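You operate a simulated robot arm through the tools that you are given. There is no shell and no other tool. Be economical: measure what you need, move in short steps, check, and stop when the job is done.

The job below is to be done with a simulated two-armed robot. You get a single attempt, and the scene is never put back.

TASK
Put the wiping pad on the top of the packing bench away on the top of the grey cabinet. Open the drip tray, fetch the bush from the press bench top and set it in the inside of the drip tray, then shut the tray. Take the blue spring from the press bench top and put it on the green square. Put the sleeve on the press bench top away on the soiled table top. Fetch the pin from the red tray floor and stand it on top of the seal cone. Stack the red bore plug from the green tray floor on top of the yellow bore plug. Press the black button three times. Do these in any order. Set down upright: wiping pad, pin.

It is judged by the outcome, as a careful person would: the job done as asked, and still so three seconds after it is handed in. It fails if anything else is knocked over, pushed out of place, dropped, spilled or broken. Lids that push on must go on centred and level and be pressed home; caps that screw on are set level and turned clockwise until they are tight.

THE ROBOT
Two 7-joint arms with two-finger parallel grippers on one trunk, on a base that drives. Base frame: it is fixed to the floor where the robot stands at the start and does not move with it; the origin is under the middle of the robot, x ahead of it, y to its left, z up; the surface under the hand at the start is at about z = 860. Readings come in mm, degrees, newtons and seconds.
The left shoulder is at the start at [20, 113, 1247], the right one opposite. With the tool pointing down near the work surface each hand reaches from about 200 to 600 mm from the robot's upright axis, wherever it stands, measured 20 degrees to its own side. Places, roughly: black button [-6000, 6600, 900]; bore plug [-5000, 6250, 1000]; bush (4x4x2 cm) [-6800, 4400, 900]; drip tray [-8800, 3600, 800]; green square (18x18 cm) [-7620, 4780, 860]; inside of the drip tray [-8800, 3600, 800]; pin (3x3x6 cm) [-5500, 6300, 900]; seal cone (15x15x6 cm) [-7600, 5100, 900]; sleeve (6x6x5 cm) [-6900, 4300, 900]; soiled table top [-3400, -5800, 900]; spring [-6750, 4250, 1000]; top of the grey cabinet (18x116 cm) [-4260, -400, 900]; wiping pad (6x4x5 cm) [500, 0, 900]. Payload 1.57 kg a hand.
The TCP of each hand is the grasp point between the finger pads, 30 mm short of the fingertips. In the tool frame z runs along the fingers and y along their closing line. The gripper opens to 80 mm. The fingers are 17 mm wide and 12 mm thick; the gripper's body (40 by 82 mm) begins 80 mm behind the TCP.
Orientation is told as [roll, pitch, yaw] about the base's x, y, z axes, in that order, counted from this pose: with the fingers straight down and closing along the base's y, the tool's x points along the base's -x, its y along +y and its z along -z.

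THE INTERFACE
- The arms move only by the tool servo_tool. It takes "left_rows", "right_rows" or both (then of equal length, played together; a hand with none holds still); each is a list of rows, each a list of 3 entries, a list of its own where there are three numbers: the shift along the base's x, y, z in mm, then the turn, a rotation vector about the base's x, y, z in degrees, then the gripper command, from -1 (fully open) to 1 (shut), values between in proportion. In form: [[[x, y, z], [ax, ay, az], claw], ...]. A call has 1 to 8 rows; each row is the pose to reach, as a shift and turn from the pose commanded when the call began. Each row takes 0.2 s and may step no farther than 50 mm and 8.6 degrees from the row before; otherwise, or with a gripper value out of range, the whole call is refused. Where a pose cannot be reached the arm comes as near as it can. A force on the tool above 40 N (or 10 N above the force at the start of the call, whichever is more), or a blocked arm, ends the call early, and 0.2 s more pass. Each finger travels about 45 mm/s and halts on what it meets, pressing with about 42 N; the grip force reading is that of the motor and also rises with nothing between the fingers. The clock runs only during rows and for 0.2 s after the last one: add rows that repeat a pose to give the fingers time. The reply holds the time, the measured pose of the TCP, the force on the tool along the base axes, the opening and the grip force, in the units named above and with some noise, with the torque about the TCP (base axes, N m) and any sound that the robot's microphone picked up.
- Cameras (640 x 400 px; columns grow to the right, rows downward): "scene" is now at [99.8, 1.9, 1373.2]; the picture's right is [0.02, -1.00, 0.00], its down [-0.55, -0.01, -0.83] and it looks along [0.83, 0.01, -0.55] (base axes); focal length 280 px, centre (320, 200). "left" rides on the left gripper at [72, 7, -122] in its tool frame; the picture's right is [-0.09, 1.00, 0.00], its down [-0.84, -0.08, -0.54] and it looks along [-0.54, -0.05, 0.84] (tool axes); focal length 238 px, centre (320, 200). "right" rides on the right gripper at [72, -7, -122] in its tool frame; the picture's right is [0.09, 1.00, 0.00], its down [-0.84, 0.08, -0.54] and it looks along [-0.54, 0.05, 0.84] (tool axes); focal length 238 px, centre (320, 200). There is no depth. A picture from a camera that has moved, and an enlarged one, comes with that camera's place and axes in the base frame and with its lens.
- get_image(camera): a new picture of that camera. It takes no simulated time.
- raise_lower(by): slides the trunk up (or, below 0, down) by that many mm; the arms and the scene camera ride with it, the base frame stays. It gives what a move gives, with no picture.
- steer(legs): drives the robot by 1 to 6 legs, each [ahead, left, turn to the left] in mm, mm and degrees, along the robot's own axes; the way and the turn of a leg run together, so that a leg with both is an arc; at most 1500 mm and 180 degrees a leg. The arms and the cameras ride along, it lands a little off, and it stops where it bumps. It gives what a move gives.
- turn_head(pan, tilt): turns the head with the scene camera to pan (to the left, within 80 degrees either way) and tilt (down, from -29 to 69), counted from straight ahead of the robot. It gives what a move gives.
- inspect(camera, box): a new picture of the part [left, top, right, bottom] of that camera's present view, enlarged. It takes no simulated time.
- job_done(): hands the job in; it is judged then, once.

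Go step by step. Nothing tells you exact positions but the pictures and the camera data: compare them with the known pose of the tool, close in by small moves and look again before you grip or let go. The budget is 217 turns and 212 pictures, counting those below and the enlarged ones. Unless the task says otherwise, let go and move clear before handing in.

The tools are called after "Call:" as name(argument=value, ...) on one line, values as JSON. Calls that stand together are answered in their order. servo_tool: Moves the arms, as the interface text tells. Its arguments: {"type":"object","properties":{"left_rows":{"type":"array"},"right_rows":{"type":"array"}},"required":[]} The other tools are called the same way: raise_lower (by) slides the trunk up or down; steer (legs) drives the base; turn_head (pan, tilt) turns the head that bears the scene camera; get_image (camera) takes a picture; inspect (camera, box) takes an enlarged picture of a part of a camera's view; job_done () hands the job in.

At the start:

```text
time: 0.0
left_position: [476.8, 153.8, 1135.5]
left_ee_rot: [0.0, 0.0, 0.2]
left_ft_force: [0.6, 0.8, -0.6]
left_ft_torque: [0.0, -0.04, 0.03]
left_opening: 79.6
left_grasp_force: 0.1
right_position: [458.2, -146.1, 1150.7]
right_ee_rot: [0.0, 0.1, 0.0]
right_ft_force: [0.3, 0.4, -0.2]
right_ft_torque: [-0.03, 0.03, -0.01]
right_opening: 79.9
right_grasp_force: 0.0
trunk travel left (down, up): [-300.0, 270.0]
robot x, y, heading: [0.4, 2.5, -0.0]
head pan, tilt: [0.9, 33.4]
```

scene: 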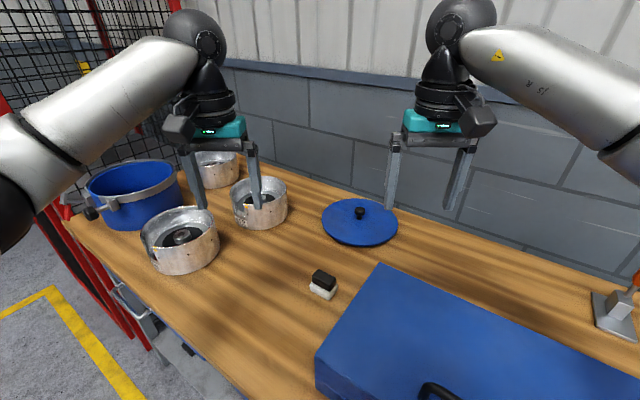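
right: 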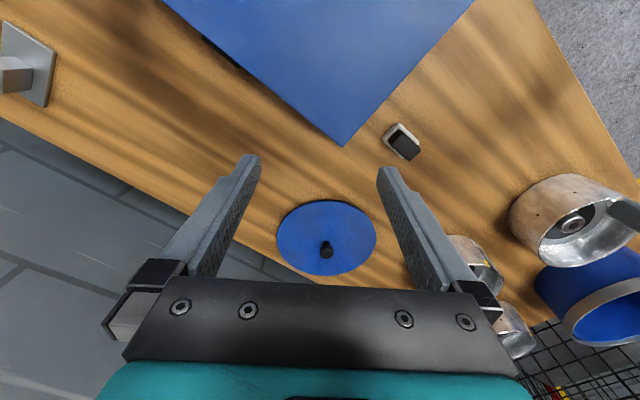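
left: 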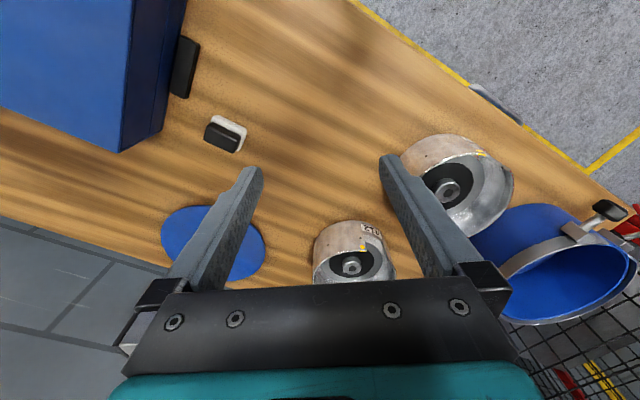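

The pad (white sole, black handle) stands near [505, 0, 885]. I take enlarged views of it to find its yaw.

Call:
inspect(camera="scene", box=[280, 250, 370, 310])

Call:
inspect(camera="left", box=[170, 90, 290, 170])

```text
6.67 times, centred on (325, 280) of scene
camera zoom: at [99.8, 1.9, 1373.2], right [0.02, -1.0, 0.0], down [-0.55, -0.01, -0.83], along [0.83, 0.01, -0.55], focal length 1866 px, centre (287, -333)
```

zoom: 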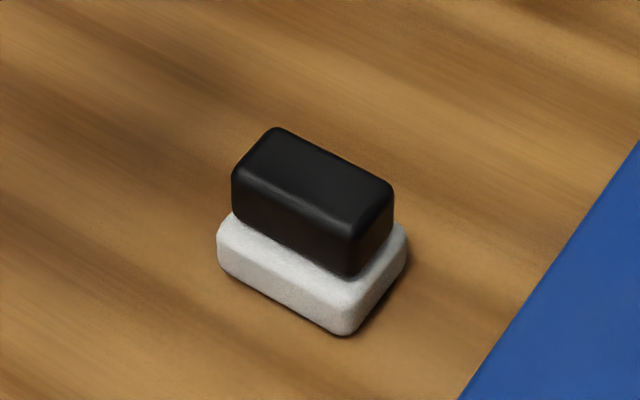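

```text
5.00 times, centred on (230, 130) of left
camera zoom: at [405.5, 161.1, 1257.4], right [0.09, 1.0, 0.0], down [0.84, -0.08, 0.54], along [0.54, -0.05, -0.84], focal length 1192 px, centre (770, 550)
```

zoom: 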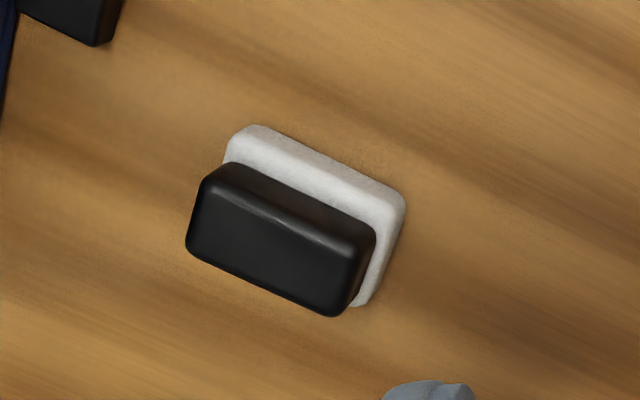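

Call:
servo_tool(left_rows=[[[5, -30, -15], [0, 0, -7], -1], [[10, -60, -40], [0, 0, -14], -1], [[15, -90, -65], [0, 0, -21], -1], [[20, -120, -90], [0, 0, -28], -1], [[25, -145, -115], [0, 0, -34], -1], [[29, -157, -145], [0, 0, -34], -1], [[29, -157, -145], [0, 0, -34], -1]])

Call:
get_image(camera="left")

Call:
get_image(camera="scene")

```text
time: 1.6
left_position: [505.6, -2.1, 990.6]
left_ee_rot: [0.1, -0.1, -33.9]
left_ft_force: [0.1, -0.4, -0.2]
left_ft_torque: [0.01, 0.03, 0.0]
left_opening: 80.2
left_grasp_force: 0.0
right_position: [459.0, -145.2, 1151.5]
right_ee_rot: [0.0, 0.1, 0.0]
right_ft_force: [-0.5, 0.2, -0.5]
right_ft_torque: [0.01, 0.04, 0.0]
right_opening: 80.0
right_grasp_force: 0.0
trunk travel left (down, up): [-300.0, 270.0]
robot x, y, heading: [0.6, 0.5, -0.1]
head pan, tilt: [0.9, 33.4]
```

```text
206 pictures are left
camera left: at [450.6, 43.1, 1112.5], right [0.63, 0.77, 0.0], down [0.65, -0.53, 0.54], along [0.42, -0.34, -0.84], focal length 238 px, centre (320, 200)
```

left: 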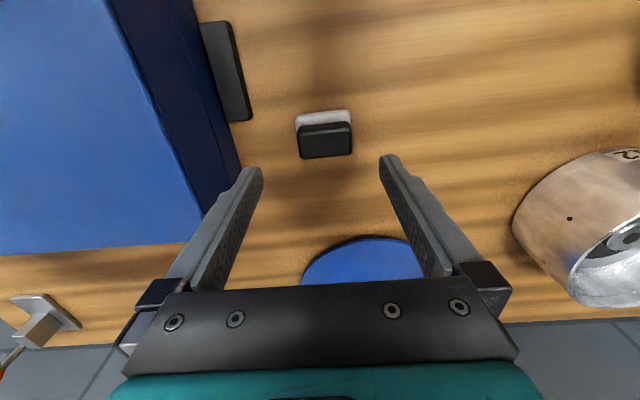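

```text
205 pictures are left
camera scene: at [99.7, 2.0, 1373.2], right [0.02, -1.0, 0.0], down [-0.55, -0.01, -0.83], along [0.83, 0.01, -0.55], focal length 280 px, centre (320, 200)
```

scene: 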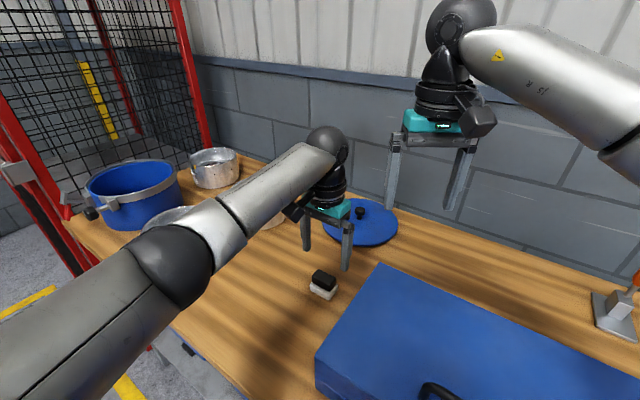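

The gripper is aligned with the pad's long axis; I go down over the handle and look before closing.

Call:
servo_tool(left_rows=[[[1, 2, -35], [0, 0, 0], -1], [[2, 3, -60], [0, 0, 1], -1], [[2, 3, -77], [0, 0, 2], -1], [[2, 3, -77], [0, 0, 2], -1]])

Call:
get_image(camera="left")

Call:
inspect(camera="scene", box=[270, 210, 400, 310])

```text
time: 2.6
left_position: [506.2, -0.1, 913.8]
left_ee_rot: [0.1, 0.1, -31.9]
left_ft_force: [-0.2, -0.3, 0.0]
left_ft_torque: [0.0, -0.01, 0.01]
left_opening: 80.1
left_grasp_force: 0.1
right_position: [458.2, -145.8, 1150.9]
right_ee_rot: [0.0, 0.0, 0.1]
right_ft_force: [0.0, -0.5, 1.6]
right_ft_torque: [0.0, 0.01, -0.03]
right_opening: 80.0
right_grasp_force: 0.0
trunk travel left (down, up): [-300.0, 270.0]
robot x, y, heading: [-0.6, -1.7, -0.0]
head pan, tilt: [0.9, 33.4]
```

```text
204 pictures are left
camera left: at [451.0, 44.4, 1035.2], right [0.6, 0.8, 0.0], down [0.67, -0.51, 0.54], along [0.43, -0.33, -0.84], focal length 238 px, centre (320, 200)
```

left: 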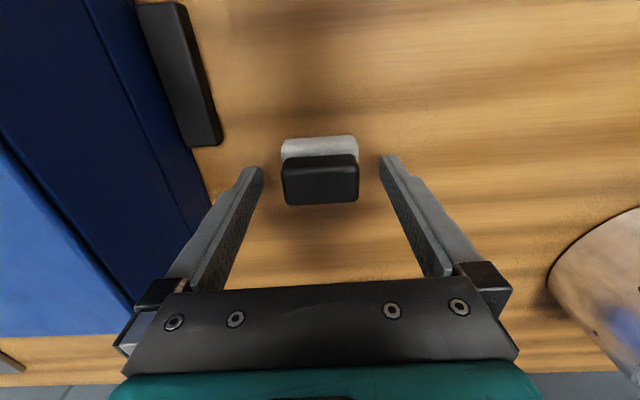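

```text
4.00 times, centred on (335, 260) of scene
camera zoom: at [99.7, 1.9, 1373.2], right [0.02, -1.0, 0.0], down [-0.55, -0.01, -0.83], along [0.83, 0.01, -0.55], focal length 1119 px, centre (260, -40)
```

zoom: 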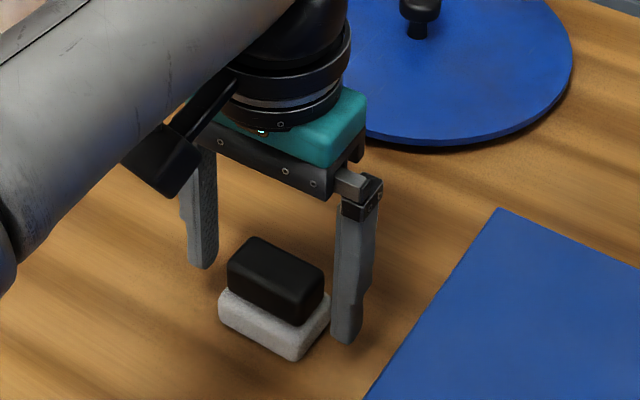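

Call:
servo_tool(left_rows=[[[0, 0, -1], [0, 0, 0], 0], [[0, 0, -1], [0, 0, 0], 1], [[0, 0, -1], [0, 0, 0], 1], [[0, 0, -1], [0, 0, 0], 1], [[0, 0, -1], [0, 0, 0], 1]])

Call:
get_image(camera="left")

```text
time: 3.8
left_position: [507.7, 1.0, 913.1]
left_ee_rot: [0.0, 0.0, -31.9]
left_ft_force: [-0.1, -1.4, 2.3]
left_ft_torque: [0.0, -0.05, -0.03]
left_opening: 48.9
left_grasp_force: 41.7
right_position: [458.0, -144.7, 1151.9]
right_ee_rot: [0.0, 0.0, 0.0]
right_ft_force: [0.3, 0.9, -0.6]
right_ft_torque: [0.01, 0.01, -0.03]
right_opening: 79.9
right_grasp_force: 0.1
trunk travel left (down, up): [-300.0, 270.0]
robot x, y, heading: [1.9, -2.0, 0.1]
head pan, tilt: [0.9, 33.4]
```

```text
202 pictures are left
camera left: at [451.1, 44.2, 1034.6], right [0.6, 0.8, 0.0], down [0.67, -0.51, 0.54], along [0.43, -0.33, -0.84], focal length 238 px, centre (320, 200)
```

left: 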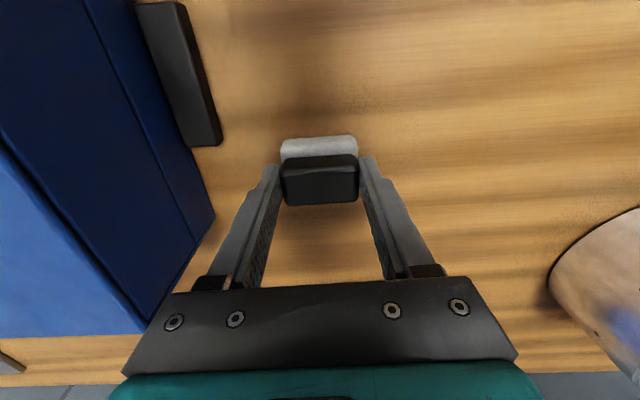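

Gripped at 49 mm; TCP is 53 mm above the pad's sole. Lift and bring it clear, straightening yaw.

Call:
servo_tool(left_rows=[[[0, 0, 45], [0, 0, 0], 1], [[0, 5, 90], [0, 0, 0], 1], [[-20, 30, 130], [0, 0, 0], 1], [[-45, 65, 150], [0, 0, 8], 1], [[-75, 95, 170], [0, 0, 16], 1], [[-100, 125, 190], [0, 0, 24], 1], [[-130, 150, 200], [0, 0, 32], 1], [[-130, 150, 200], [0, 0, 32], 1]], right_rows=[[[0, 0, 0], [0, 0, 0], -1], [[0, 0, 0], [0, 0, 0], -1], [[-20, 0, 0], [0, 0, 0], 0], [[-40, 0, 0], [0, 0, 0], 1], [[-60, 0, 0], [0, 0, 0], 1], [[-80, 0, 0], [0, 0, 0], 1], [[-100, 0, 0], [0, 0, 0], 1], [[-100, 0, 0], [0, 0, 0], 1]])

Call:
turn_head(pan=80, tilt=15)

Call:
get_image(camera="scene")

Call:
turn_head(pan=-80, tilt=15)

Call:
get_image(camera="scene")

```text
refused: row 3 steps farther than a row can; nothing moved
```

```text
time: 5.3
left_position: [507.5, 1.2, 914.1]
left_ee_rot: [0.1, 0.0, -31.9]
left_ft_force: [0.6, -0.5, 2.2]
left_ft_torque: [0.0, -0.02, -0.01]
left_opening: 48.9
left_grasp_force: 42.2
right_position: [458.2, -144.3, 1150.8]
right_ee_rot: [-0.1, -0.1, 0.0]
right_ft_force: [-0.7, 0.4, -1.5]
right_ft_torque: [-0.02, 0.0, -0.03]
right_opening: 80.1
right_grasp_force: 0.0
trunk travel left (down, up): [-300.0, 270.0]
robot x, y, heading: [-0.8, -3.2, 0.1]
head pan, tilt: [80.0, 15.0]
```

```text
201 pictures are left
camera scene: at [27.1, 92.4, 1402.8], right [0.98, -0.17, 0.0], down [-0.04, -0.26, -0.97], along [0.17, 0.95, -0.26], focal length 280 px, centre (320, 200)
```

scene: 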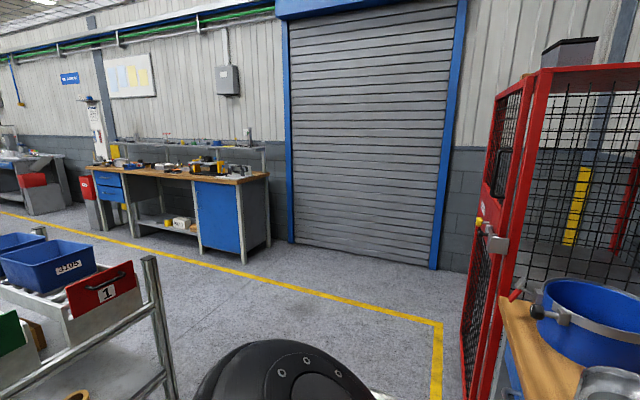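

```text
time: 7.8
left_position: [507.5, 1.1, 913.1]
left_ee_rot: [0.0, 0.0, -31.9]
left_ft_force: [0.1, 0.3, 1.7]
left_ft_torque: [0.02, -0.01, -0.02]
left_opening: 48.9
left_grasp_force: 42.0
right_position: [458.7, -146.6, 1150.7]
right_ee_rot: [-0.1, 0.0, 0.0]
right_ft_force: [0.4, -1.2, 0.5]
right_ft_torque: [0.02, 0.02, 0.01]
right_opening: 80.0
right_grasp_force: 0.0
trunk travel left (down, up): [-300.0, 270.0]
robot x, y, heading: [-1.9, 0.1, -0.1]
head pan, tilt: [-80.0, 15.0]
```

```text
200 pictures are left
camera scene: at [27.0, -91.5, 1402.8], right [-0.98, -0.17, 0.0], down [-0.04, 0.25, -0.97], along [0.17, -0.95, -0.26], focal length 280 px, centre (320, 200)
```

scene: 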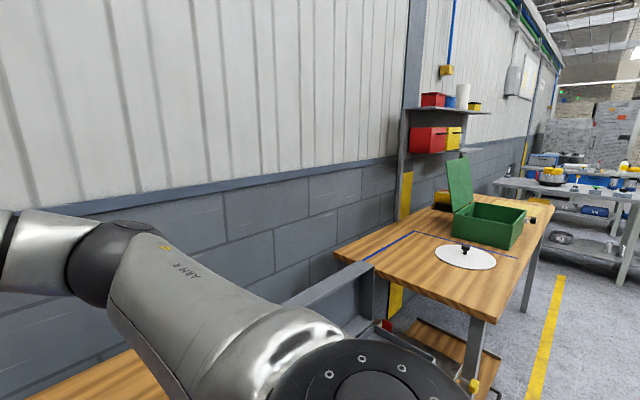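

Call:
servo_tool(left_rows=[[[0, 0, 45], [0, 0, 0], 1], [[0, 5, 90], [0, 0, 0], 1], [[-20, 25, 125], [0, 0, 0], 1], [[-45, 55, 145], [0, 0, 8], 1], [[-72, 85, 165], [0, 0, 16], 1], [[-100, 115, 185], [0, 0, 24], 1], [[-130, 145, 200], [0, 0, 32], 1], [[-130, 145, 200], [0, 0, 32], 1]], right_rows=[[[0, 0, 0], [0, 0, 0], -1], [[0, 0, 0], [0, 0, 0], -1], [[-20, 0, 0], [0, 0, 0], 0], [[-40, 0, 0], [0, 0, 0], 1], [[-60, 0, 0], [0, 0, 0], 1], [[-80, 0, 0], [0, 0, 0], 1], [[-100, 0, 0], [0, 0, 0], 1], [[-100, 0, 0], [0, 0, 0], 1]])

Call:
steer(legs=[[-450, 0, 0]])

Call:
turn_head(pan=-80, tilt=20)

Call:
get_image(camera="scene")

```text
time: 9.6
left_position: [378.2, 145.9, 1112.4]
left_ee_rot: [0.0, 0.1, 0.2]
left_ft_force: [0.2, 0.8, -0.2]
left_ft_torque: [-0.05, 0.01, 0.01]
left_opening: 48.9
left_grasp_force: 41.7
right_position: [359.8, -145.4, 1151.4]
right_ee_rot: [-0.1, 0.0, 0.0]
right_ft_force: [0.4, 0.5, 0.7]
right_ft_torque: [-0.01, 0.03, 0.01]
right_opening: 0.0
right_grasp_force: 21.5
trunk travel left (down, up): [-300.0, 270.0]
robot x, y, heading: [0.1, -4.4, -0.2]
head pan, tilt: [-80.0, 15.0]
```

```text
time: 12.3
left_position: [-76.0, 146.0, 1112.5]
left_ee_rot: [-0.1, 0.0, 0.2]
left_ft_force: [0.4, -0.3, -0.7]
left_ft_torque: [-0.05, -0.01, 0.0]
left_opening: 48.5
left_grasp_force: 41.4
right_position: [-93.3, -145.0, 1151.6]
right_ee_rot: [0.0, -0.1, 0.1]
right_ft_force: [-0.8, 0.1, -0.6]
right_ft_torque: [0.01, 0.0, 0.01]
right_opening: 0.0
right_grasp_force: 21.2
trunk travel left (down, up): [-300.0, 270.0]
robot x, y, heading: [-450.7, 2.0, 0.2]
head pan, tilt: [-80.0, 15.0]
```

```text
time: 13.0
left_position: [-76.4, 145.8, 1111.5]
left_ee_rot: [-0.1, 0.1, 0.3]
left_ft_force: [0.1, -0.3, -1.0]
left_ft_torque: [0.02, 0.0, 0.0]
left_opening: 49.0
left_grasp_force: 41.6
right_position: [-94.1, -144.9, 1152.1]
right_ee_rot: [-0.1, -0.1, 0.1]
right_ft_force: [-0.2, -0.8, -0.4]
right_ft_torque: [-0.01, 0.02, -0.01]
right_opening: 0.0
right_grasp_force: 21.2
trunk travel left (down, up): [-300.0, 270.0]
robot x, y, heading: [-456.0, -1.2, 0.4]
head pan, tilt: [-80.0, 20.0]
```

```text
199 pictures are left
camera scene: at [-425.1, -91.7, 1394.7], right [-0.98, -0.18, 0.0], down [-0.06, 0.34, -0.94], along [0.17, -0.93, -0.34], focal length 280 px, centre (320, 200)
```

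scene: 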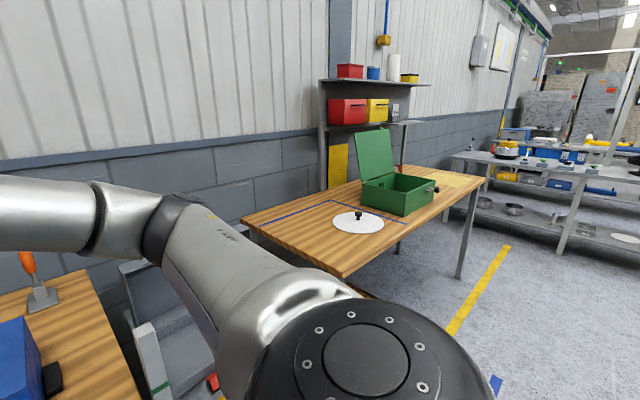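

Call:
steer(legs=[[0, 0, -140]])

Call:
turn_head(pan=0, tilt=15)

Call:
get_image(camera="scene")

Call:
turn_head(pan=-70, tilt=15)

Call:
get_image(camera="scene")

```text
time: 19.2
left_position: [-652.0, -351.7, 1112.9]
left_ee_rot: [0.0, 0.0, -140.7]
left_ft_force: [-0.5, 0.1, -1.0]
left_ft_torque: [0.02, 0.01, 0.01]
left_opening: 48.8
left_grasp_force: 41.5
right_position: [-822.4, -115.4, 1151.4]
right_ee_rot: [0.0, 0.0, -140.8]
right_ft_force: [0.7, 0.0, -0.1]
right_ft_torque: [-0.01, 0.0, -0.01]
right_opening: 0.1
right_grasp_force: 21.3
trunk travel left (down, up): [-300.0, 270.0]
robot x, y, heading: [-456.7, 5.6, -140.6]
head pan, tilt: [-80.0, 20.0]
```

```text
time: 20.7
left_position: [-653.3, -351.8, 1111.1]
left_ee_rot: [0.0, -0.1, -140.7]
left_ft_force: [-1.5, 0.0, 0.3]
left_ft_torque: [-0.01, 0.01, 0.0]
left_opening: 49.0
left_grasp_force: 41.7
right_position: [-822.0, -115.4, 1151.0]
right_ee_rot: [0.0, -0.1, -140.9]
right_ft_force: [0.5, 0.5, -0.1]
right_ft_torque: [-0.02, 0.02, -0.01]
right_opening: 0.1
right_grasp_force: 21.7
trunk travel left (down, up): [-300.0, 270.0]
robot x, y, heading: [-452.4, 1.2, -141.0]
head pan, tilt: [0.0, 15.0]
```

```text
198 pictures are left
camera scene: at [-531.8, -65.5, 1402.8], right [-0.63, 0.78, 0.0], down [0.2, 0.16, -0.97], along [-0.75, -0.61, -0.26], focal length 280 px, centre (320, 200)
```

scene: 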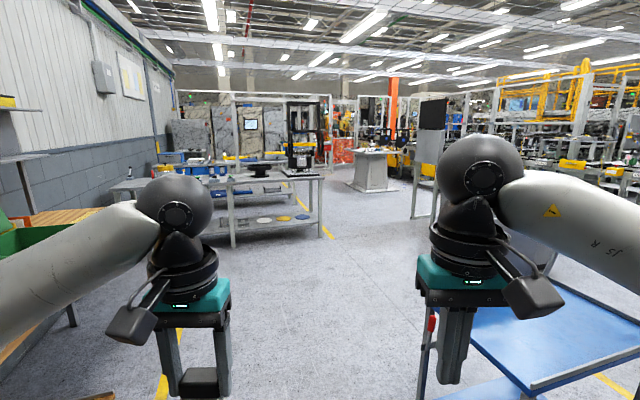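

```text
time: 22.1
left_position: [-651.6, -352.1, 1111.9]
left_ee_rot: [0.0, 0.0, -140.7]
left_ft_force: [0.3, 0.3, -0.1]
left_ft_torque: [0.01, -0.01, -0.02]
left_opening: 49.0
left_grasp_force: 42.4
right_position: [-822.2, -116.0, 1151.9]
right_ee_rot: [0.0, 0.1, -140.7]
right_ft_force: [-0.7, -0.1, -0.6]
right_ft_torque: [0.0, 0.0, 0.0]
right_opening: 0.0
right_grasp_force: 21.0
trunk travel left (down, up): [-300.0, 270.0]
robot x, y, heading: [-453.3, -0.4, -140.8]
head pan, tilt: [-70.0, 15.0]
```

```text
197 pictures are left
camera scene: at [-539.7, 41.2, 1402.8], right [0.51, 0.86, 0.0], down [0.22, -0.13, -0.97], along [-0.83, 0.49, -0.26], focal length 280 px, centre (320, 200)
```

scene: 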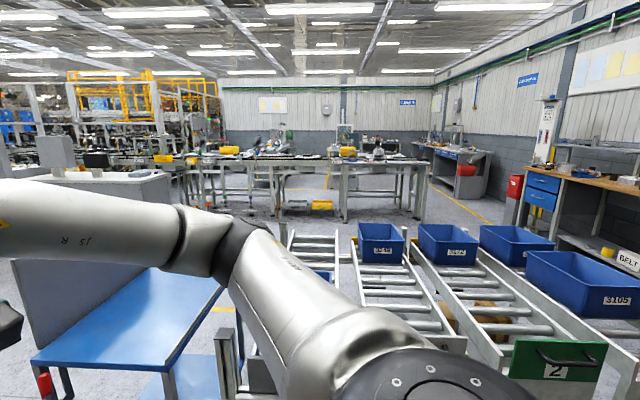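

Call:
steer(legs=[[0, 0, 16], [1000, 0, 0], [0, 0, -55]])

Call:
turn_head(pan=0, tilt=20)

Call:
get_image(camera="scene")

Call:
turn_head(pan=-40, tilt=20)

Call:
get_image(camera="scene")

```text
time: 30.7
left_position: [-1401.2, -988.1, 1111.9]
left_ee_rot: [0.1, 0.0, -178.7]
left_ft_force: [0.6, 0.3, -1.0]
left_ft_torque: [-0.02, 0.0, 0.01]
left_opening: 49.0
left_grasp_force: 42.5
right_position: [-1387.9, -696.5, 1152.7]
right_ee_rot: [0.0, -0.1, -178.7]
right_ft_force: [-0.1, -0.1, -0.2]
right_ft_torque: [-0.02, -0.01, -0.01]
right_opening: 0.1
right_grasp_force: 21.3
trunk travel left (down, up): [-300.0, 270.0]
robot x, y, heading: [-1029.7, -832.2, -179.0]
head pan, tilt: [-70.0, 15.0]
```

```text
time: 32.1
left_position: [-1400.7, -988.5, 1111.7]
left_ee_rot: [0.0, 0.0, -178.7]
left_ft_force: [-0.1, -0.4, -1.2]
left_ft_torque: [0.01, -0.04, -0.02]
left_opening: 49.1
left_grasp_force: 41.4
right_position: [-1389.5, -696.3, 1150.6]
right_ee_rot: [0.0, 0.0, -178.7]
right_ft_force: [0.7, -0.5, -0.2]
right_ft_torque: [-0.02, 0.02, 0.01]
right_opening: 0.2
right_grasp_force: 21.2
trunk travel left (down, up): [-300.0, 270.0]
robot x, y, heading: [-1028.6, -837.5, -178.8]
head pan, tilt: [0.0, 20.0]
```

```text
196 pictures are left
camera scene: at [-1129.7, -835.8, 1394.6], right [-0.02, 1.0, 0.0], down [0.34, 0.01, -0.94], along [-0.94, -0.02, -0.34], focal length 280 px, centre (320, 200)
```

scene: 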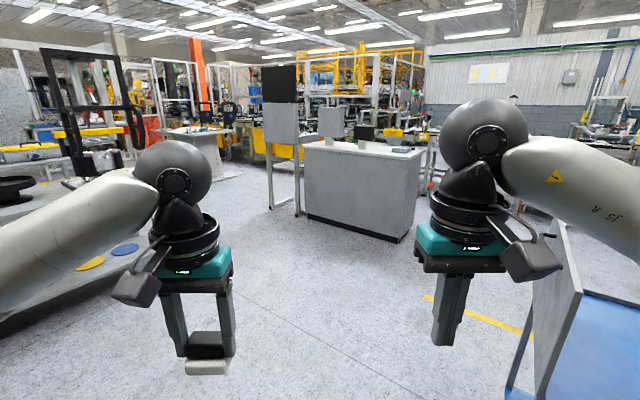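

```text
time: 33.2
left_position: [-1402.1, -987.0, 1113.1]
left_ee_rot: [0.0, 0.0, -178.6]
left_ft_force: [0.3, 1.1, 0.0]
left_ft_torque: [0.01, 0.0, -0.02]
left_opening: 48.8
left_grasp_force: 42.3
right_position: [-1388.6, -696.3, 1152.1]
right_ee_rot: [0.1, 0.1, -178.9]
right_ft_force: [-0.4, 0.0, 0.5]
right_ft_torque: [0.04, -0.01, 0.02]
right_opening: 0.0
right_grasp_force: 20.9
trunk travel left (down, up): [-300.0, 270.0]
robot x, y, heading: [-1027.5, -833.9, -178.7]
head pan, tilt: [-40.0, 20.0]
```

```text
195 pictures are left
camera scene: at [-1109.3, -775.6, 1394.6], right [0.63, 0.78, 0.0], down [0.27, -0.21, -0.94], along [-0.73, 0.59, -0.34], focal length 280 px, centre (320, 200)
```

scene: 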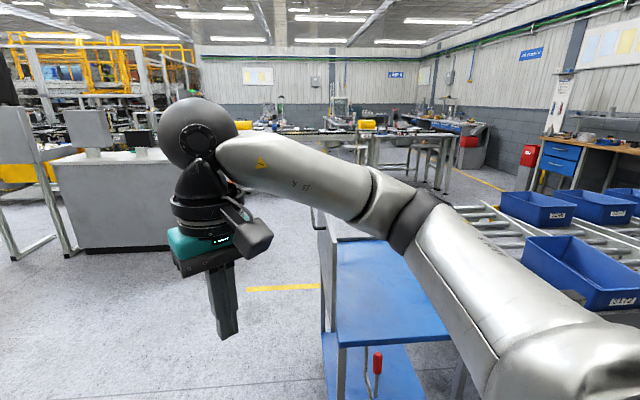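

Call:
steer(legs=[[1050, 0, 0], [1000, 0, 0], [0, 0, -26]])

Call:
turn_head(pan=0, tilt=25)

Call:
get_image(camera="scene")

```text
time: 44.7
left_position: [-3480.4, -843.6, 1112.7]
left_ee_rot: [0.0, 0.0, 155.2]
left_ft_force: [-0.3, 0.0, -1.3]
left_ft_torque: [-0.01, 0.01, 0.03]
left_opening: 48.8
left_grasp_force: 42.0
right_position: [-3342.5, -588.5, 1150.8]
right_ee_rot: [-0.1, 0.0, 155.2]
right_ft_force: [-0.4, 0.3, 0.0]
right_ft_torque: [0.02, 0.01, -0.03]
right_opening: 0.3
right_grasp_force: 20.7
trunk travel left (down, up): [-300.0, 270.0]
robot x, y, heading: [-3074.0, -871.9, 155.1]
head pan, tilt: [-40.0, 20.0]
```

```text
time: 45.8
left_position: [-3480.8, -844.8, 1112.3]
left_ee_rot: [0.0, -0.1, 155.2]
left_ft_force: [0.1, -0.9, -0.3]
left_ft_torque: [0.0, 0.01, -0.01]
left_opening: 48.8
left_grasp_force: 42.5
right_position: [-3342.0, -587.9, 1152.2]
right_ee_rot: [-0.1, 0.0, 155.1]
right_ft_force: [-0.2, 0.1, 0.2]
right_ft_torque: [-0.02, 0.0, 0.05]
right_opening: 0.1
right_grasp_force: 21.3
trunk travel left (down, up): [-300.0, 270.0]
robot x, y, heading: [-3078.0, -868.1, 155.2]
head pan, tilt: [0.0, 25.0]
```

```text
194 pictures are left
camera scene: at [-3169.0, -827.5, 1386.6], right [0.42, 0.91, 0.0], down [0.38, -0.18, -0.91], along [-0.82, 0.38, -0.42], focal length 280 px, centre (320, 200)
```

scene: 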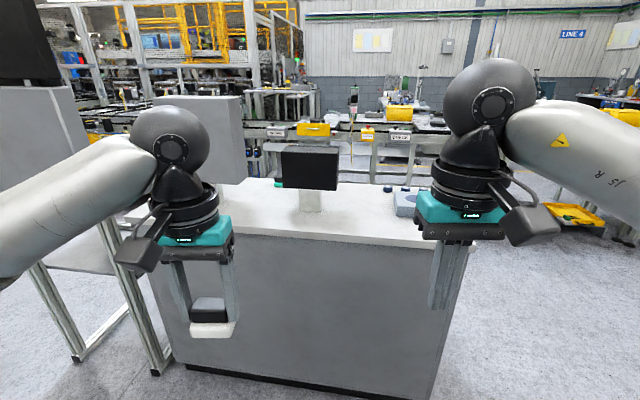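

Call:
raise_lower(by=200)

Call:
steer(legs=[[300, 0, 0]])

Call:
turn_head(pan=0, tilt=40)

Call:
get_image(camera="scene")

```text
time: 47.9
left_position: [-3481.1, -844.9, 1312.9]
left_ee_rot: [0.0, -0.1, 155.3]
left_ft_force: [-0.6, 0.3, -0.4]
left_ft_torque: [-0.02, -0.02, 0.0]
left_opening: 48.8
left_grasp_force: 42.2
right_position: [-3342.2, -588.6, 1351.8]
right_ee_rot: [0.0, 0.0, 155.1]
right_ft_force: [0.0, 0.7, 0.7]
right_ft_torque: [-0.02, -0.01, 0.03]
right_opening: 0.1
right_grasp_force: 21.4
trunk travel left (down, up): [-500.0, 70.0]
robot x, y, heading: [-3074.8, -873.7, 155.1]
head pan, tilt: [0.0, 25.0]
```

```text
time: 50.0
left_position: [-3749.5, -719.9, 1312.6]
left_ee_rot: [-0.1, 0.0, 155.4]
left_ft_force: [-1.0, -0.6, -1.3]
left_ft_torque: [-0.02, -0.04, -0.02]
left_opening: 49.1
left_grasp_force: 41.7
right_position: [-3611.0, -462.8, 1351.6]
right_ee_rot: [0.0, -0.1, 155.2]
right_ft_force: [-0.5, 0.7, 0.7]
right_ft_torque: [0.01, 0.0, 0.04]
right_opening: 0.0
right_grasp_force: 21.5
trunk travel left (down, up): [-500.0, 70.0]
robot x, y, heading: [-3347.3, -749.7, 155.3]
head pan, tilt: [0.0, 25.0]
```

```text
time: 50.7
left_position: [-3749.5, -721.4, 1311.9]
left_ee_rot: [0.0, 0.0, 155.3]
left_ft_force: [0.1, -1.2, -0.6]
left_ft_torque: [0.04, -0.02, 0.0]
left_opening: 49.0
left_grasp_force: 41.6
right_position: [-3610.0, -464.6, 1351.5]
right_ee_rot: [0.0, 0.0, 155.2]
right_ft_force: [0.1, 0.0, 0.1]
right_ft_torque: [0.02, 0.0, -0.03]
right_opening: 0.0
right_grasp_force: 21.3
trunk travel left (down, up): [-500.0, 70.0]
robot x, y, heading: [-3343.4, -743.6, 155.3]
head pan, tilt: [0.0, 40.0]
```

```text
193 pictures are left
camera scene: at [-3430.8, -706.3, 1563.3], right [0.42, 0.91, 0.0], down [0.58, -0.27, -0.77], along [-0.7, 0.32, -0.64], focal length 280 px, centre (320, 200)
```

scene: 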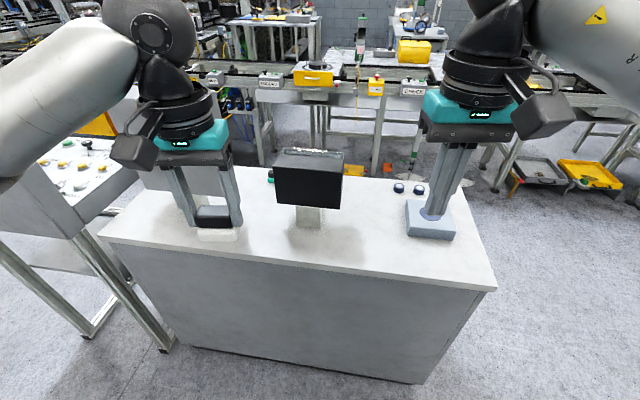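

The cabinet top's free band (centre about [-4260,-400]) lies at its rear behind the monitors, so I'll drive round to the rear side. Trunk stays raised for clearance.

Call:
steer(legs=[[0, 0, -9], [250, -950, 0], [1200, 0, 0]])

Call:
turn_head(pan=70, tilt=35)

Call:
get_image(camera="scene")

```text
time: 62.2
left_position: [-4419.6, 929.0, 1312.7]
left_ee_rot: [-0.1, 0.0, 146.6]
left_ft_force: [-0.2, -0.1, 0.4]
left_ft_torque: [0.02, 0.0, -0.02]
left_opening: 48.9
left_grasp_force: 42.0
right_position: [-4242.7, 1161.3, 1352.8]
right_ee_rot: [0.0, 0.0, 146.5]
right_ft_force: [-0.1, -0.3, 0.7]
right_ft_torque: [-0.01, -0.02, 0.01]
right_opening: 0.2
right_grasp_force: 21.6
trunk travel left (down, up): [-500.0, 70.0]
robot x, y, heading: [-4026.6, 842.3, 146.5]
head pan, tilt: [0.0, 40.0]
```

```text
time: 63.6
left_position: [-4418.4, 929.1, 1312.8]
left_ee_rot: [0.0, 0.1, 146.5]
left_ft_force: [-0.3, 0.7, -0.5]
left_ft_torque: [0.01, -0.03, 0.0]
left_opening: 48.9
left_grasp_force: 41.9
right_position: [-4242.3, 1160.7, 1351.1]
right_ee_rot: [0.0, -0.1, 146.3]
right_ft_force: [-0.3, 0.3, -1.1]
right_ft_torque: [-0.01, -0.01, -0.03]
right_opening: 0.0
right_grasp_force: 21.6
trunk travel left (down, up): [-500.0, 70.0]
robot x, y, heading: [-4024.4, 847.1, 146.6]
head pan, tilt: [70.0, 35.0]
```

```text
192 pictures are left
camera scene: at [-4102.6, 795.8, 1570.8], right [-0.59, 0.81, 0.0], down [0.46, 0.34, -0.82], along [-0.66, -0.49, -0.57], focal length 280 px, centre (320, 200)
```

scene: 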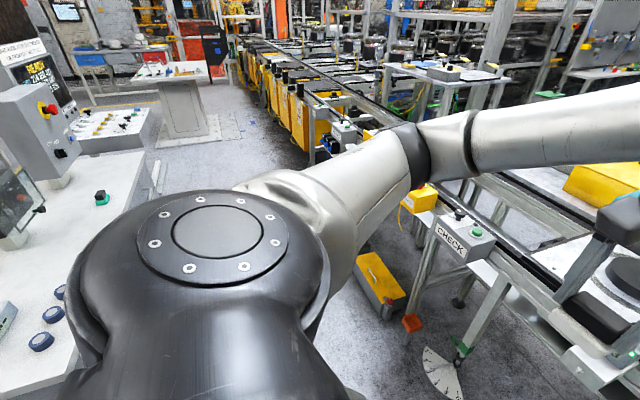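

Call:
steer(legs=[[0, 0, 180], [0, -1100, 0]])

Call:
turn_head(pan=0, tilt=45)

Call:
get_image(camera="scene")

```text
time: 76.6
left_position: [-4246.8, -163.8, 1312.3]
left_ee_rot: [0.0, 0.0, -33.8]
left_ft_force: [-1.1, 0.8, -0.4]
left_ft_torque: [-0.02, 0.0, 0.02]
left_opening: 48.9
left_grasp_force: 41.8
right_position: [-4424.6, -395.0, 1352.2]
right_ee_rot: [0.0, 0.1, -34.0]
right_ft_force: [-0.2, -0.3, -0.4]
right_ft_torque: [-0.01, -0.01, 0.0]
right_opening: 0.0
right_grasp_force: 21.5
trunk travel left (down, up): [-500.0, 70.0]
robot x, y, heading: [-4642.7, -75.1, -33.7]
head pan, tilt: [70.0, 35.0]
```

```text
time: 78.0
left_position: [-4246.6, -163.7, 1311.9]
left_ee_rot: [0.0, 0.0, -33.8]
left_ft_force: [-0.4, -1.3, -1.1]
left_ft_torque: [-0.02, -0.04, -0.01]
left_opening: 48.8
left_grasp_force: 42.3
right_position: [-4424.2, -394.6, 1351.4]
right_ee_rot: [0.0, 0.0, -33.9]
right_ft_force: [-0.3, 0.3, 0.7]
right_ft_torque: [0.06, 0.01, -0.02]
right_opening: 0.0
right_grasp_force: 20.7
trunk travel left (down, up): [-500.0, 70.0]
robot x, y, heading: [-4640.4, -71.4, -33.7]
head pan, tilt: [0.0, 45.0]
```

```text
191 pictures are left
camera scene: at [-4564.4, -124.6, 1556.0], right [-0.56, -0.83, 0.0], down [-0.59, 0.39, -0.71], along [0.59, -0.39, -0.71], focal length 280 px, centre (320, 200)
```

scene: 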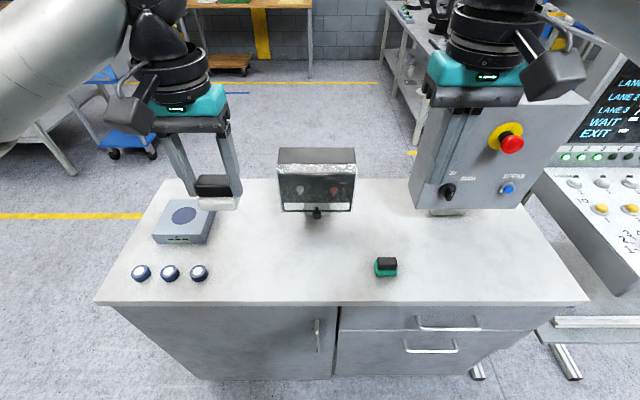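

Call:
steer(legs=[[90, -50, 0]])

Call:
raise_lower(by=-200)

Call:
get_image(camera="scene")

```text
time: 79.1
left_position: [-4200.5, -254.7, 1312.9]
left_ee_rot: [0.0, 0.1, -33.7]
left_ft_force: [-0.7, -0.2, 0.0]
left_ft_torque: [0.04, 0.0, -0.01]
left_opening: 48.9
left_grasp_force: 42.2
right_position: [-4378.4, -485.3, 1351.6]
right_ee_rot: [0.1, 0.0, -33.8]
right_ft_force: [-0.2, 0.5, -0.3]
right_ft_torque: [0.04, -0.04, -0.01]
right_opening: 0.0
right_grasp_force: 21.0
trunk travel left (down, up): [-500.0, 70.0]
robot x, y, heading: [-4593.7, -164.5, -34.1]
head pan, tilt: [0.0, 45.0]
```

```text
time: 81.3
left_position: [-4200.2, -253.7, 1112.8]
left_ee_rot: [0.0, 0.0, -33.7]
left_ft_force: [0.4, -0.5, -1.6]
left_ft_torque: [0.0, -0.03, -0.01]
left_opening: 49.0
left_grasp_force: 41.9
right_position: [-4377.3, -484.7, 1152.6]
right_ee_rot: [0.0, 0.1, -33.7]
right_ft_force: [-0.5, -1.3, -0.2]
right_ft_torque: [-0.01, 0.01, -0.01]
right_opening: 0.0
right_grasp_force: 21.4
trunk travel left (down, up): [-300.0, 270.0]
robot x, y, heading: [-4595.5, -164.2, -34.0]
head pan, tilt: [0.0, 45.0]
```

```text
190 pictures are left
camera scene: at [-4518.2, -215.4, 1356.0], right [-0.56, -0.83, 0.0], down [-0.59, 0.39, -0.71], along [0.59, -0.39, -0.71], focal length 280 px, centre (320, 200)
```

scene: 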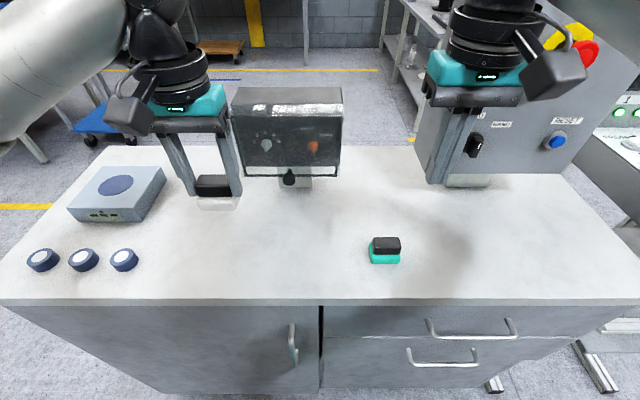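

Call:
servo_tool(left_rows=[[[0, -5, -45], [0, 0, 0], 1], [[0, -10, -90], [0, 0, 0], 1], [[0, -15, -125], [0, 0, 0], 1], [[0, -15, -140], [0, 0, 0], 1]])

Call:
get_image(camera="scene")

Call:
get_image(camera="left")

```text
time: 82.3
left_position: [-4200.1, -269.5, 972.6]
left_ee_rot: [0.1, 0.0, -33.7]
left_ft_force: [0.2, 0.0, -0.6]
left_ft_torque: [-0.01, 0.01, -0.02]
left_opening: 48.9
left_grasp_force: 41.8
right_position: [-4376.9, -484.8, 1151.7]
right_ee_rot: [0.0, 0.0, -33.8]
right_ft_force: [-0.4, 0.3, 0.0]
right_ft_torque: [0.01, 0.02, -0.01]
right_opening: 0.1
right_grasp_force: 21.6
trunk travel left (down, up): [-300.0, 270.0]
robot x, y, heading: [-4595.9, -163.2, -34.2]
head pan, tilt: [0.0, 45.0]
```

```text
189 pictures are left
camera scene: at [-4518.2, -215.4, 1356.0], right [-0.56, -0.83, 0.0], down [-0.59, 0.39, -0.71], along [0.59, -0.39, -0.71], focal length 280 px, centre (320, 200)
```

scene: 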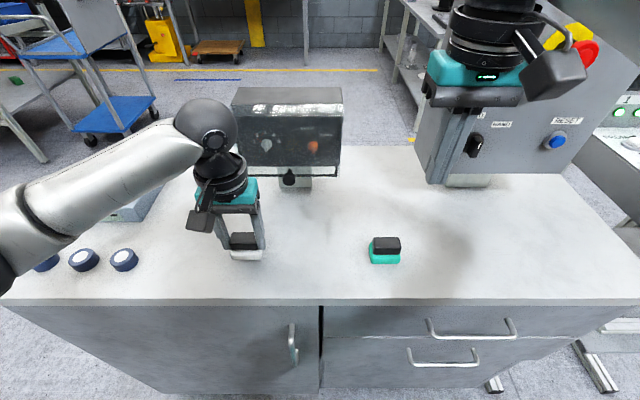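

```text
188 pictures are left
camera left: at [-4255.9, -223.7, 1093.7], right [0.63, 0.78, 0.0], down [0.65, -0.53, 0.54], along [0.42, -0.34, -0.84], focal length 238 px, centre (320, 200)
```

left: 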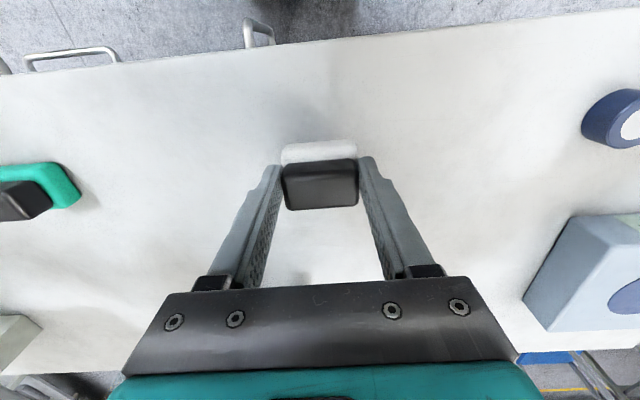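

Call:
servo_tool(left_rows=[[[0, 0, -5], [0, 0, 0], 1], [[0, 0, -10], [0, 0, 0], 1], [[0, 0, -14], [0, 0, 0], 1], [[0, 0, -17], [0, 0, 0], 1], [[0, 0, -19], [0, 0, 0], 1], [[0, 0, -21], [0, 0, 0], 1]])

```text
time: 83.7
left_position: [-4201.1, -268.6, 952.8]
left_ee_rot: [0.0, -0.1, -33.7]
left_ft_force: [-0.4, 0.1, 8.8]
left_ft_torque: [0.13, 0.15, -0.02]
left_opening: 49.3
left_grasp_force: 42.3
right_position: [-4378.3, -484.5, 1153.1]
right_ee_rot: [0.0, 0.0, -33.8]
right_ft_force: [0.2, 0.8, 0.3]
right_ft_torque: [-0.03, -0.03, -0.02]
right_opening: 0.1
right_grasp_force: 21.0
trunk travel left (down, up): [-300.0, 270.0]
robot x, y, heading: [-4598.1, -167.2, -34.0]
head pan, tilt: [0.0, 45.0]
```

Contact at pad bottom z≈900 with 9 N; release and lift away.

Call:
servo_tool(left_rows=[[[0, 0, 0], [0, 0, 0], 0], [[0, 0, 0], [0, 0, 0], -1], [[0, 0, 0], [0, 0, 0], -1], [[0, 0, 30], [0, 0, 0], -1], [[0, 0, 80], [0, 0, 0], -1], [[0, 0, 130], [0, 0, 0], -1], [[-20, 15, 170], [0, 0, 0], -1], [[-20, 15, 170], [0, 0, 0], -1]])

Call:
get_image(camera="scene")

```text
time: 85.5
left_position: [-4220.7, -255.2, 1123.2]
left_ee_rot: [0.0, 0.1, -33.7]
left_ft_force: [0.0, 0.2, 0.6]
left_ft_torque: [-0.01, -0.02, 0.0]
left_opening: 79.8
left_grasp_force: 0.0
right_position: [-4378.0, -483.7, 1151.9]
right_ee_rot: [0.0, 0.0, -33.8]
right_ft_force: [1.2, -0.1, 0.2]
right_ft_torque: [0.01, -0.02, 0.01]
right_opening: 0.0
right_grasp_force: 20.9
trunk travel left (down, up): [-300.0, 270.0]
robot x, y, heading: [-4594.8, -165.9, -33.8]
head pan, tilt: [0.0, 45.0]
```

```text
187 pictures are left
camera scene: at [-4518.0, -215.7, 1355.9], right [-0.56, -0.83, 0.0], down [-0.59, 0.39, -0.71], along [0.59, -0.39, -0.71], focal length 280 px, centre (320, 200)
```

scene: 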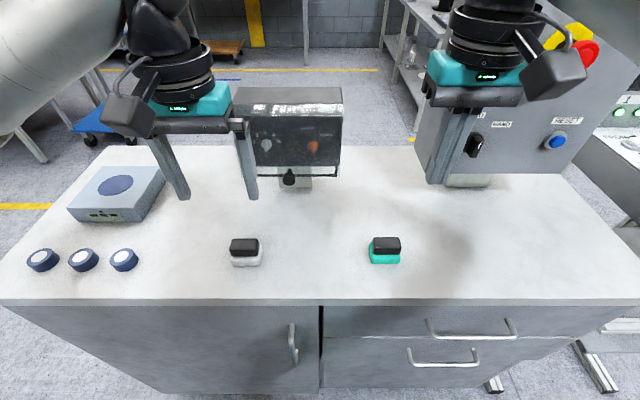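

Call:
steer(legs=[[-150, 0, 0], [0, 0, 90]])

Call:
turn_head(pan=0, tilt=12)

Call:
get_image(camera="scene")

Call:
turn_head(pan=60, tilt=12)

Call:
get_image(camera="scene")

```text
time: 90.7
left_position: [-4628.2, 292.5, 1121.7]
left_ee_rot: [-0.1, 0.1, 56.0]
left_ft_force: [0.4, 0.1, -0.2]
left_ft_torque: [0.03, -0.01, 0.0]
left_opening: 79.5
left_grasp_force: 0.1
right_position: [-4397.9, 134.5, 1151.7]
right_ee_rot: [0.0, 0.0, 56.0]
right_ft_force: [0.1, 0.2, -0.3]
right_ft_torque: [0.02, -0.03, -0.01]
right_opening: 0.0
right_grasp_force: 21.7
trunk travel left (down, up): [-300.0, 270.0]
robot x, y, heading: [-4714.4, -77.8, 55.9]
head pan, tilt: [0.0, 45.0]
```

```text
time: 91.7
left_position: [-4628.3, 291.3, 1121.7]
left_ee_rot: [0.0, 0.0, 56.1]
left_ft_force: [0.1, -0.3, -0.1]
left_ft_torque: [0.01, 0.02, 0.0]
left_opening: 80.0
left_grasp_force: 0.0
right_position: [-4397.7, 134.9, 1151.8]
right_ee_rot: [0.0, 0.0, 56.1]
right_ft_force: [-0.6, -0.5, -0.6]
right_ft_torque: [0.0, -0.01, -0.02]
right_opening: 0.3
right_grasp_force: 21.5
trunk travel left (down, up): [-300.0, 270.0]
robot x, y, heading: [-4722.1, -82.0, 56.0]
head pan, tilt: [0.0, 12.0]
```

```text
186 pictures are left
camera scene: at [-4660.7, 4.4, 1407.6], right [0.83, -0.56, 0.0], down [-0.12, -0.17, -0.98], along [0.55, 0.81, -0.21], focal length 280 px, centre (320, 200)
```

scene: 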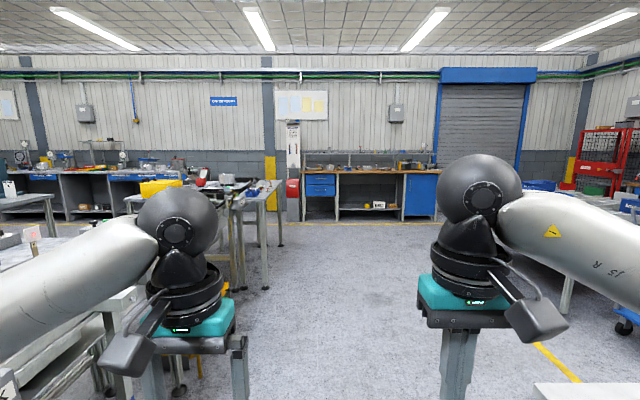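

```text
time: 93.0
left_position: [-4628.3, 291.5, 1121.3]
left_ee_rot: [0.0, 0.0, 56.1]
left_ft_force: [-0.8, 0.2, 0.0]
left_ft_torque: [0.02, 0.02, -0.03]
left_opening: 80.0
left_grasp_force: 0.0
right_position: [-4399.3, 134.7, 1152.1]
right_ee_rot: [0.1, 0.0, 56.0]
right_ft_force: [-0.9, 0.5, -0.6]
right_ft_torque: [-0.01, -0.04, 0.04]
right_opening: 0.0
right_grasp_force: 21.3
trunk travel left (down, up): [-300.0, 270.0]
robot x, y, heading: [-4722.7, -80.8, 56.3]
head pan, tilt: [60.0, 12.0]
```

```text
185 pictures are left
camera scene: at [-4753.6, 11.0, 1407.7], right [0.9, 0.44, 0.0], down [0.09, -0.19, -0.98], along [-0.43, 0.88, -0.21], focal length 280 px, centre (320, 200)
```

scene: 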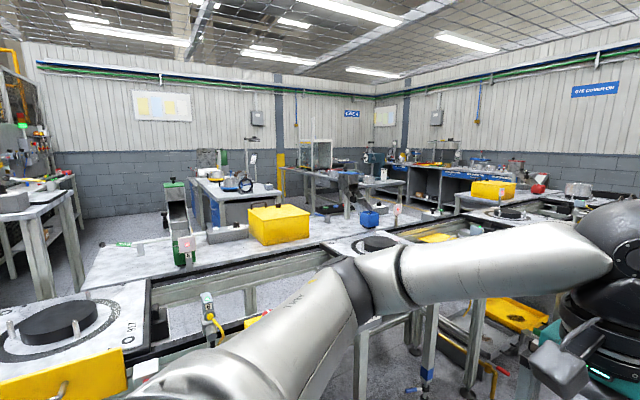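

Call:
steer(legs=[[600, -60, 0], [1300, 0, 0], [1300, 0, 0], [1330, 0, 0], [0, 0, 90]])

Call:
turn_head(pan=0, tilt=12)

Call:
get_image(camera="scene")

```text
time: 118.6
left_position: [-2510.6, 3718.6, 1121.6]
left_ee_rot: [0.0, 0.0, 144.8]
left_ft_force: [0.9, 0.7, 0.2]
left_ft_torque: [-0.02, -0.04, 0.01]
left_opening: 80.0
left_grasp_force: 0.1
right_position: [-2348.1, 3945.7, 1152.4]
right_ee_rot: [0.0, 0.0, 144.7]
right_ft_force: [0.5, 0.4, 0.0]
right_ft_torque: [0.0, -0.05, 0.01]
right_opening: 0.0
right_grasp_force: 21.7
trunk travel left (down, up): [-300.0, 270.0]
robot x, y, heading: [-2139.9, 3618.6, 144.6]
head pan, tilt: [60.0, 12.0]
```

```text
time: 119.9
left_position: [-2510.4, 3719.9, 1121.2]
left_ee_rot: [-0.1, 0.0, 144.7]
left_ft_force: [0.6, 0.3, -0.1]
left_ft_torque: [0.02, -0.01, 0.03]
left_opening: 80.0
left_grasp_force: 0.2
right_position: [-2348.5, 3945.9, 1151.2]
right_ee_rot: [0.1, 0.1, 144.6]
right_ft_force: [-0.1, 0.3, -0.5]
right_ft_torque: [0.01, 0.0, 0.01]
right_opening: 0.0
right_grasp_force: 21.4
trunk travel left (down, up): [-300.0, 270.0]
robot x, y, heading: [-2137.5, 3616.6, 144.5]
head pan, tilt: [0.0, 12.0]
```

```text
184 pictures are left
camera scene: at [-2222.6, 3680.5, 1407.7], right [0.58, 0.82, 0.0], down [0.17, -0.12, -0.98], along [-0.8, 0.57, -0.21], focal length 280 px, centre (320, 200)
```

scene: 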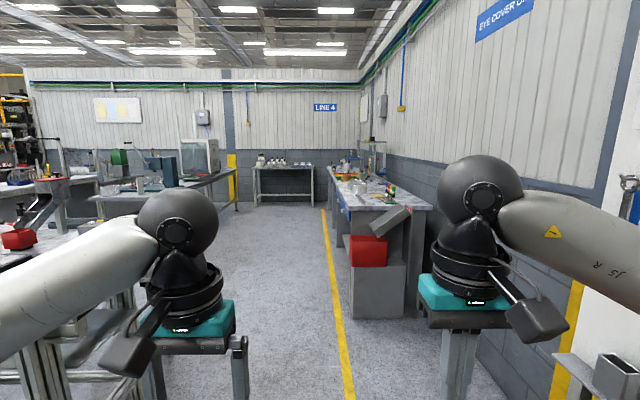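

Call:
steer(legs=[[0, 0, 2], [1200, 200, 0], [1300, 0, 0], [900, 0, 0]])

Call:
turn_head(pan=-60, tilt=25)

Call:
get_image(camera="scene")

Call:
turn_head(pan=60, tilt=15)

Call:
get_image(camera="scene")

```text
time: 137.0
left_position: [-5445.9, 5457.3, 1121.5]
left_ee_rot: [0.1, 0.0, 145.5]
left_ft_force: [0.0, 0.7, 0.3]
left_ft_torque: [-0.02, -0.01, -0.03]
left_opening: 80.0
left_grasp_force: 0.0
right_position: [-5287.0, 5685.5, 1151.8]
right_ee_rot: [0.0, -0.1, 145.4]
right_ft_force: [0.3, -0.3, -0.5]
right_ft_torque: [0.01, 0.0, 0.04]
right_opening: 0.0
right_grasp_force: 21.8
trunk travel left (down, up): [-300.0, 270.0]
robot x, y, heading: [-5070.1, 5362.7, 145.6]
head pan, tilt: [0.0, 12.0]
```

```text
time: 138.3
left_position: [-5446.3, 5456.2, 1120.6]
left_ee_rot: [0.0, 0.0, 145.5]
left_ft_force: [-0.6, 0.3, -0.3]
left_ft_torque: [-0.03, -0.01, -0.03]
left_opening: 80.0
left_grasp_force: 0.0
right_position: [-5286.1, 5686.5, 1152.1]
right_ee_rot: [0.0, 0.0, 145.6]
right_ft_force: [0.0, -0.3, 0.0]
right_ft_torque: [0.0, -0.02, 0.0]
right_opening: 0.0
right_grasp_force: 21.0
trunk travel left (down, up): [-300.0, 270.0]
robot x, y, heading: [-5074.3, 5359.0, 145.5]
head pan, tilt: [-60.0, 25.0]
```

```text
183 pictures are left
camera scene: at [-5073.6, 5461.4, 1386.6], right [1.0, -0.08, 0.0], down [-0.03, -0.42, -0.91], along [0.07, 0.9, -0.42], focal length 280 px, centre (320, 200)
```

scene: 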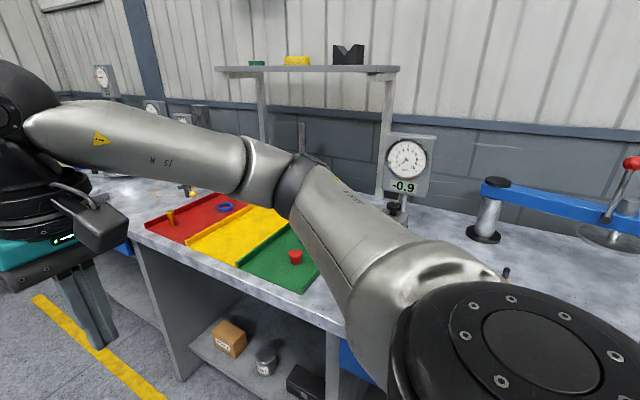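

```text
time: 140.3
left_position: [-5445.9, 5455.8, 1119.8]
left_ee_rot: [0.1, 0.0, 145.7]
left_ft_force: [-0.3, -0.1, -0.4]
left_ft_torque: [-0.02, 0.0, 0.02]
left_opening: 80.3
left_grasp_force: 0.1
right_position: [-5287.1, 5684.8, 1152.6]
right_ee_rot: [0.0, 0.1, 145.4]
right_ft_force: [-0.1, -0.4, 0.4]
right_ft_torque: [0.0, 0.01, -0.02]
right_opening: 0.0
right_grasp_force: 21.1
trunk travel left (down, up): [-300.0, 270.0]
robot x, y, heading: [-5072.6, 5365.3, 145.7]
head pan, tilt: [60.0, 15.0]
```

```text
182 pictures are left
camera scene: at [-5165.0, 5329.4, 1402.8], right [-0.43, 0.9, 0.0], down [0.23, 0.11, -0.97], along [-0.87, -0.42, -0.26], focal length 280 px, centre (320, 200)
```

scene: 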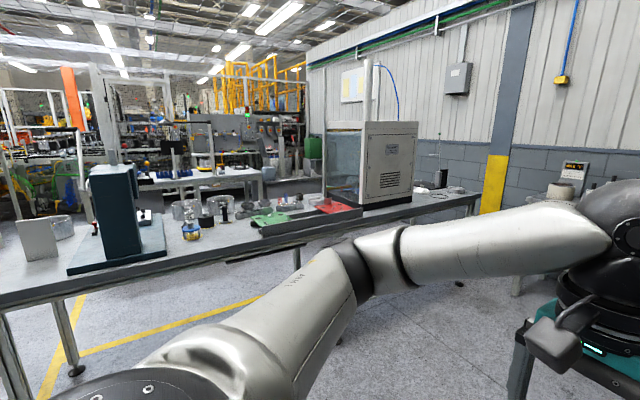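

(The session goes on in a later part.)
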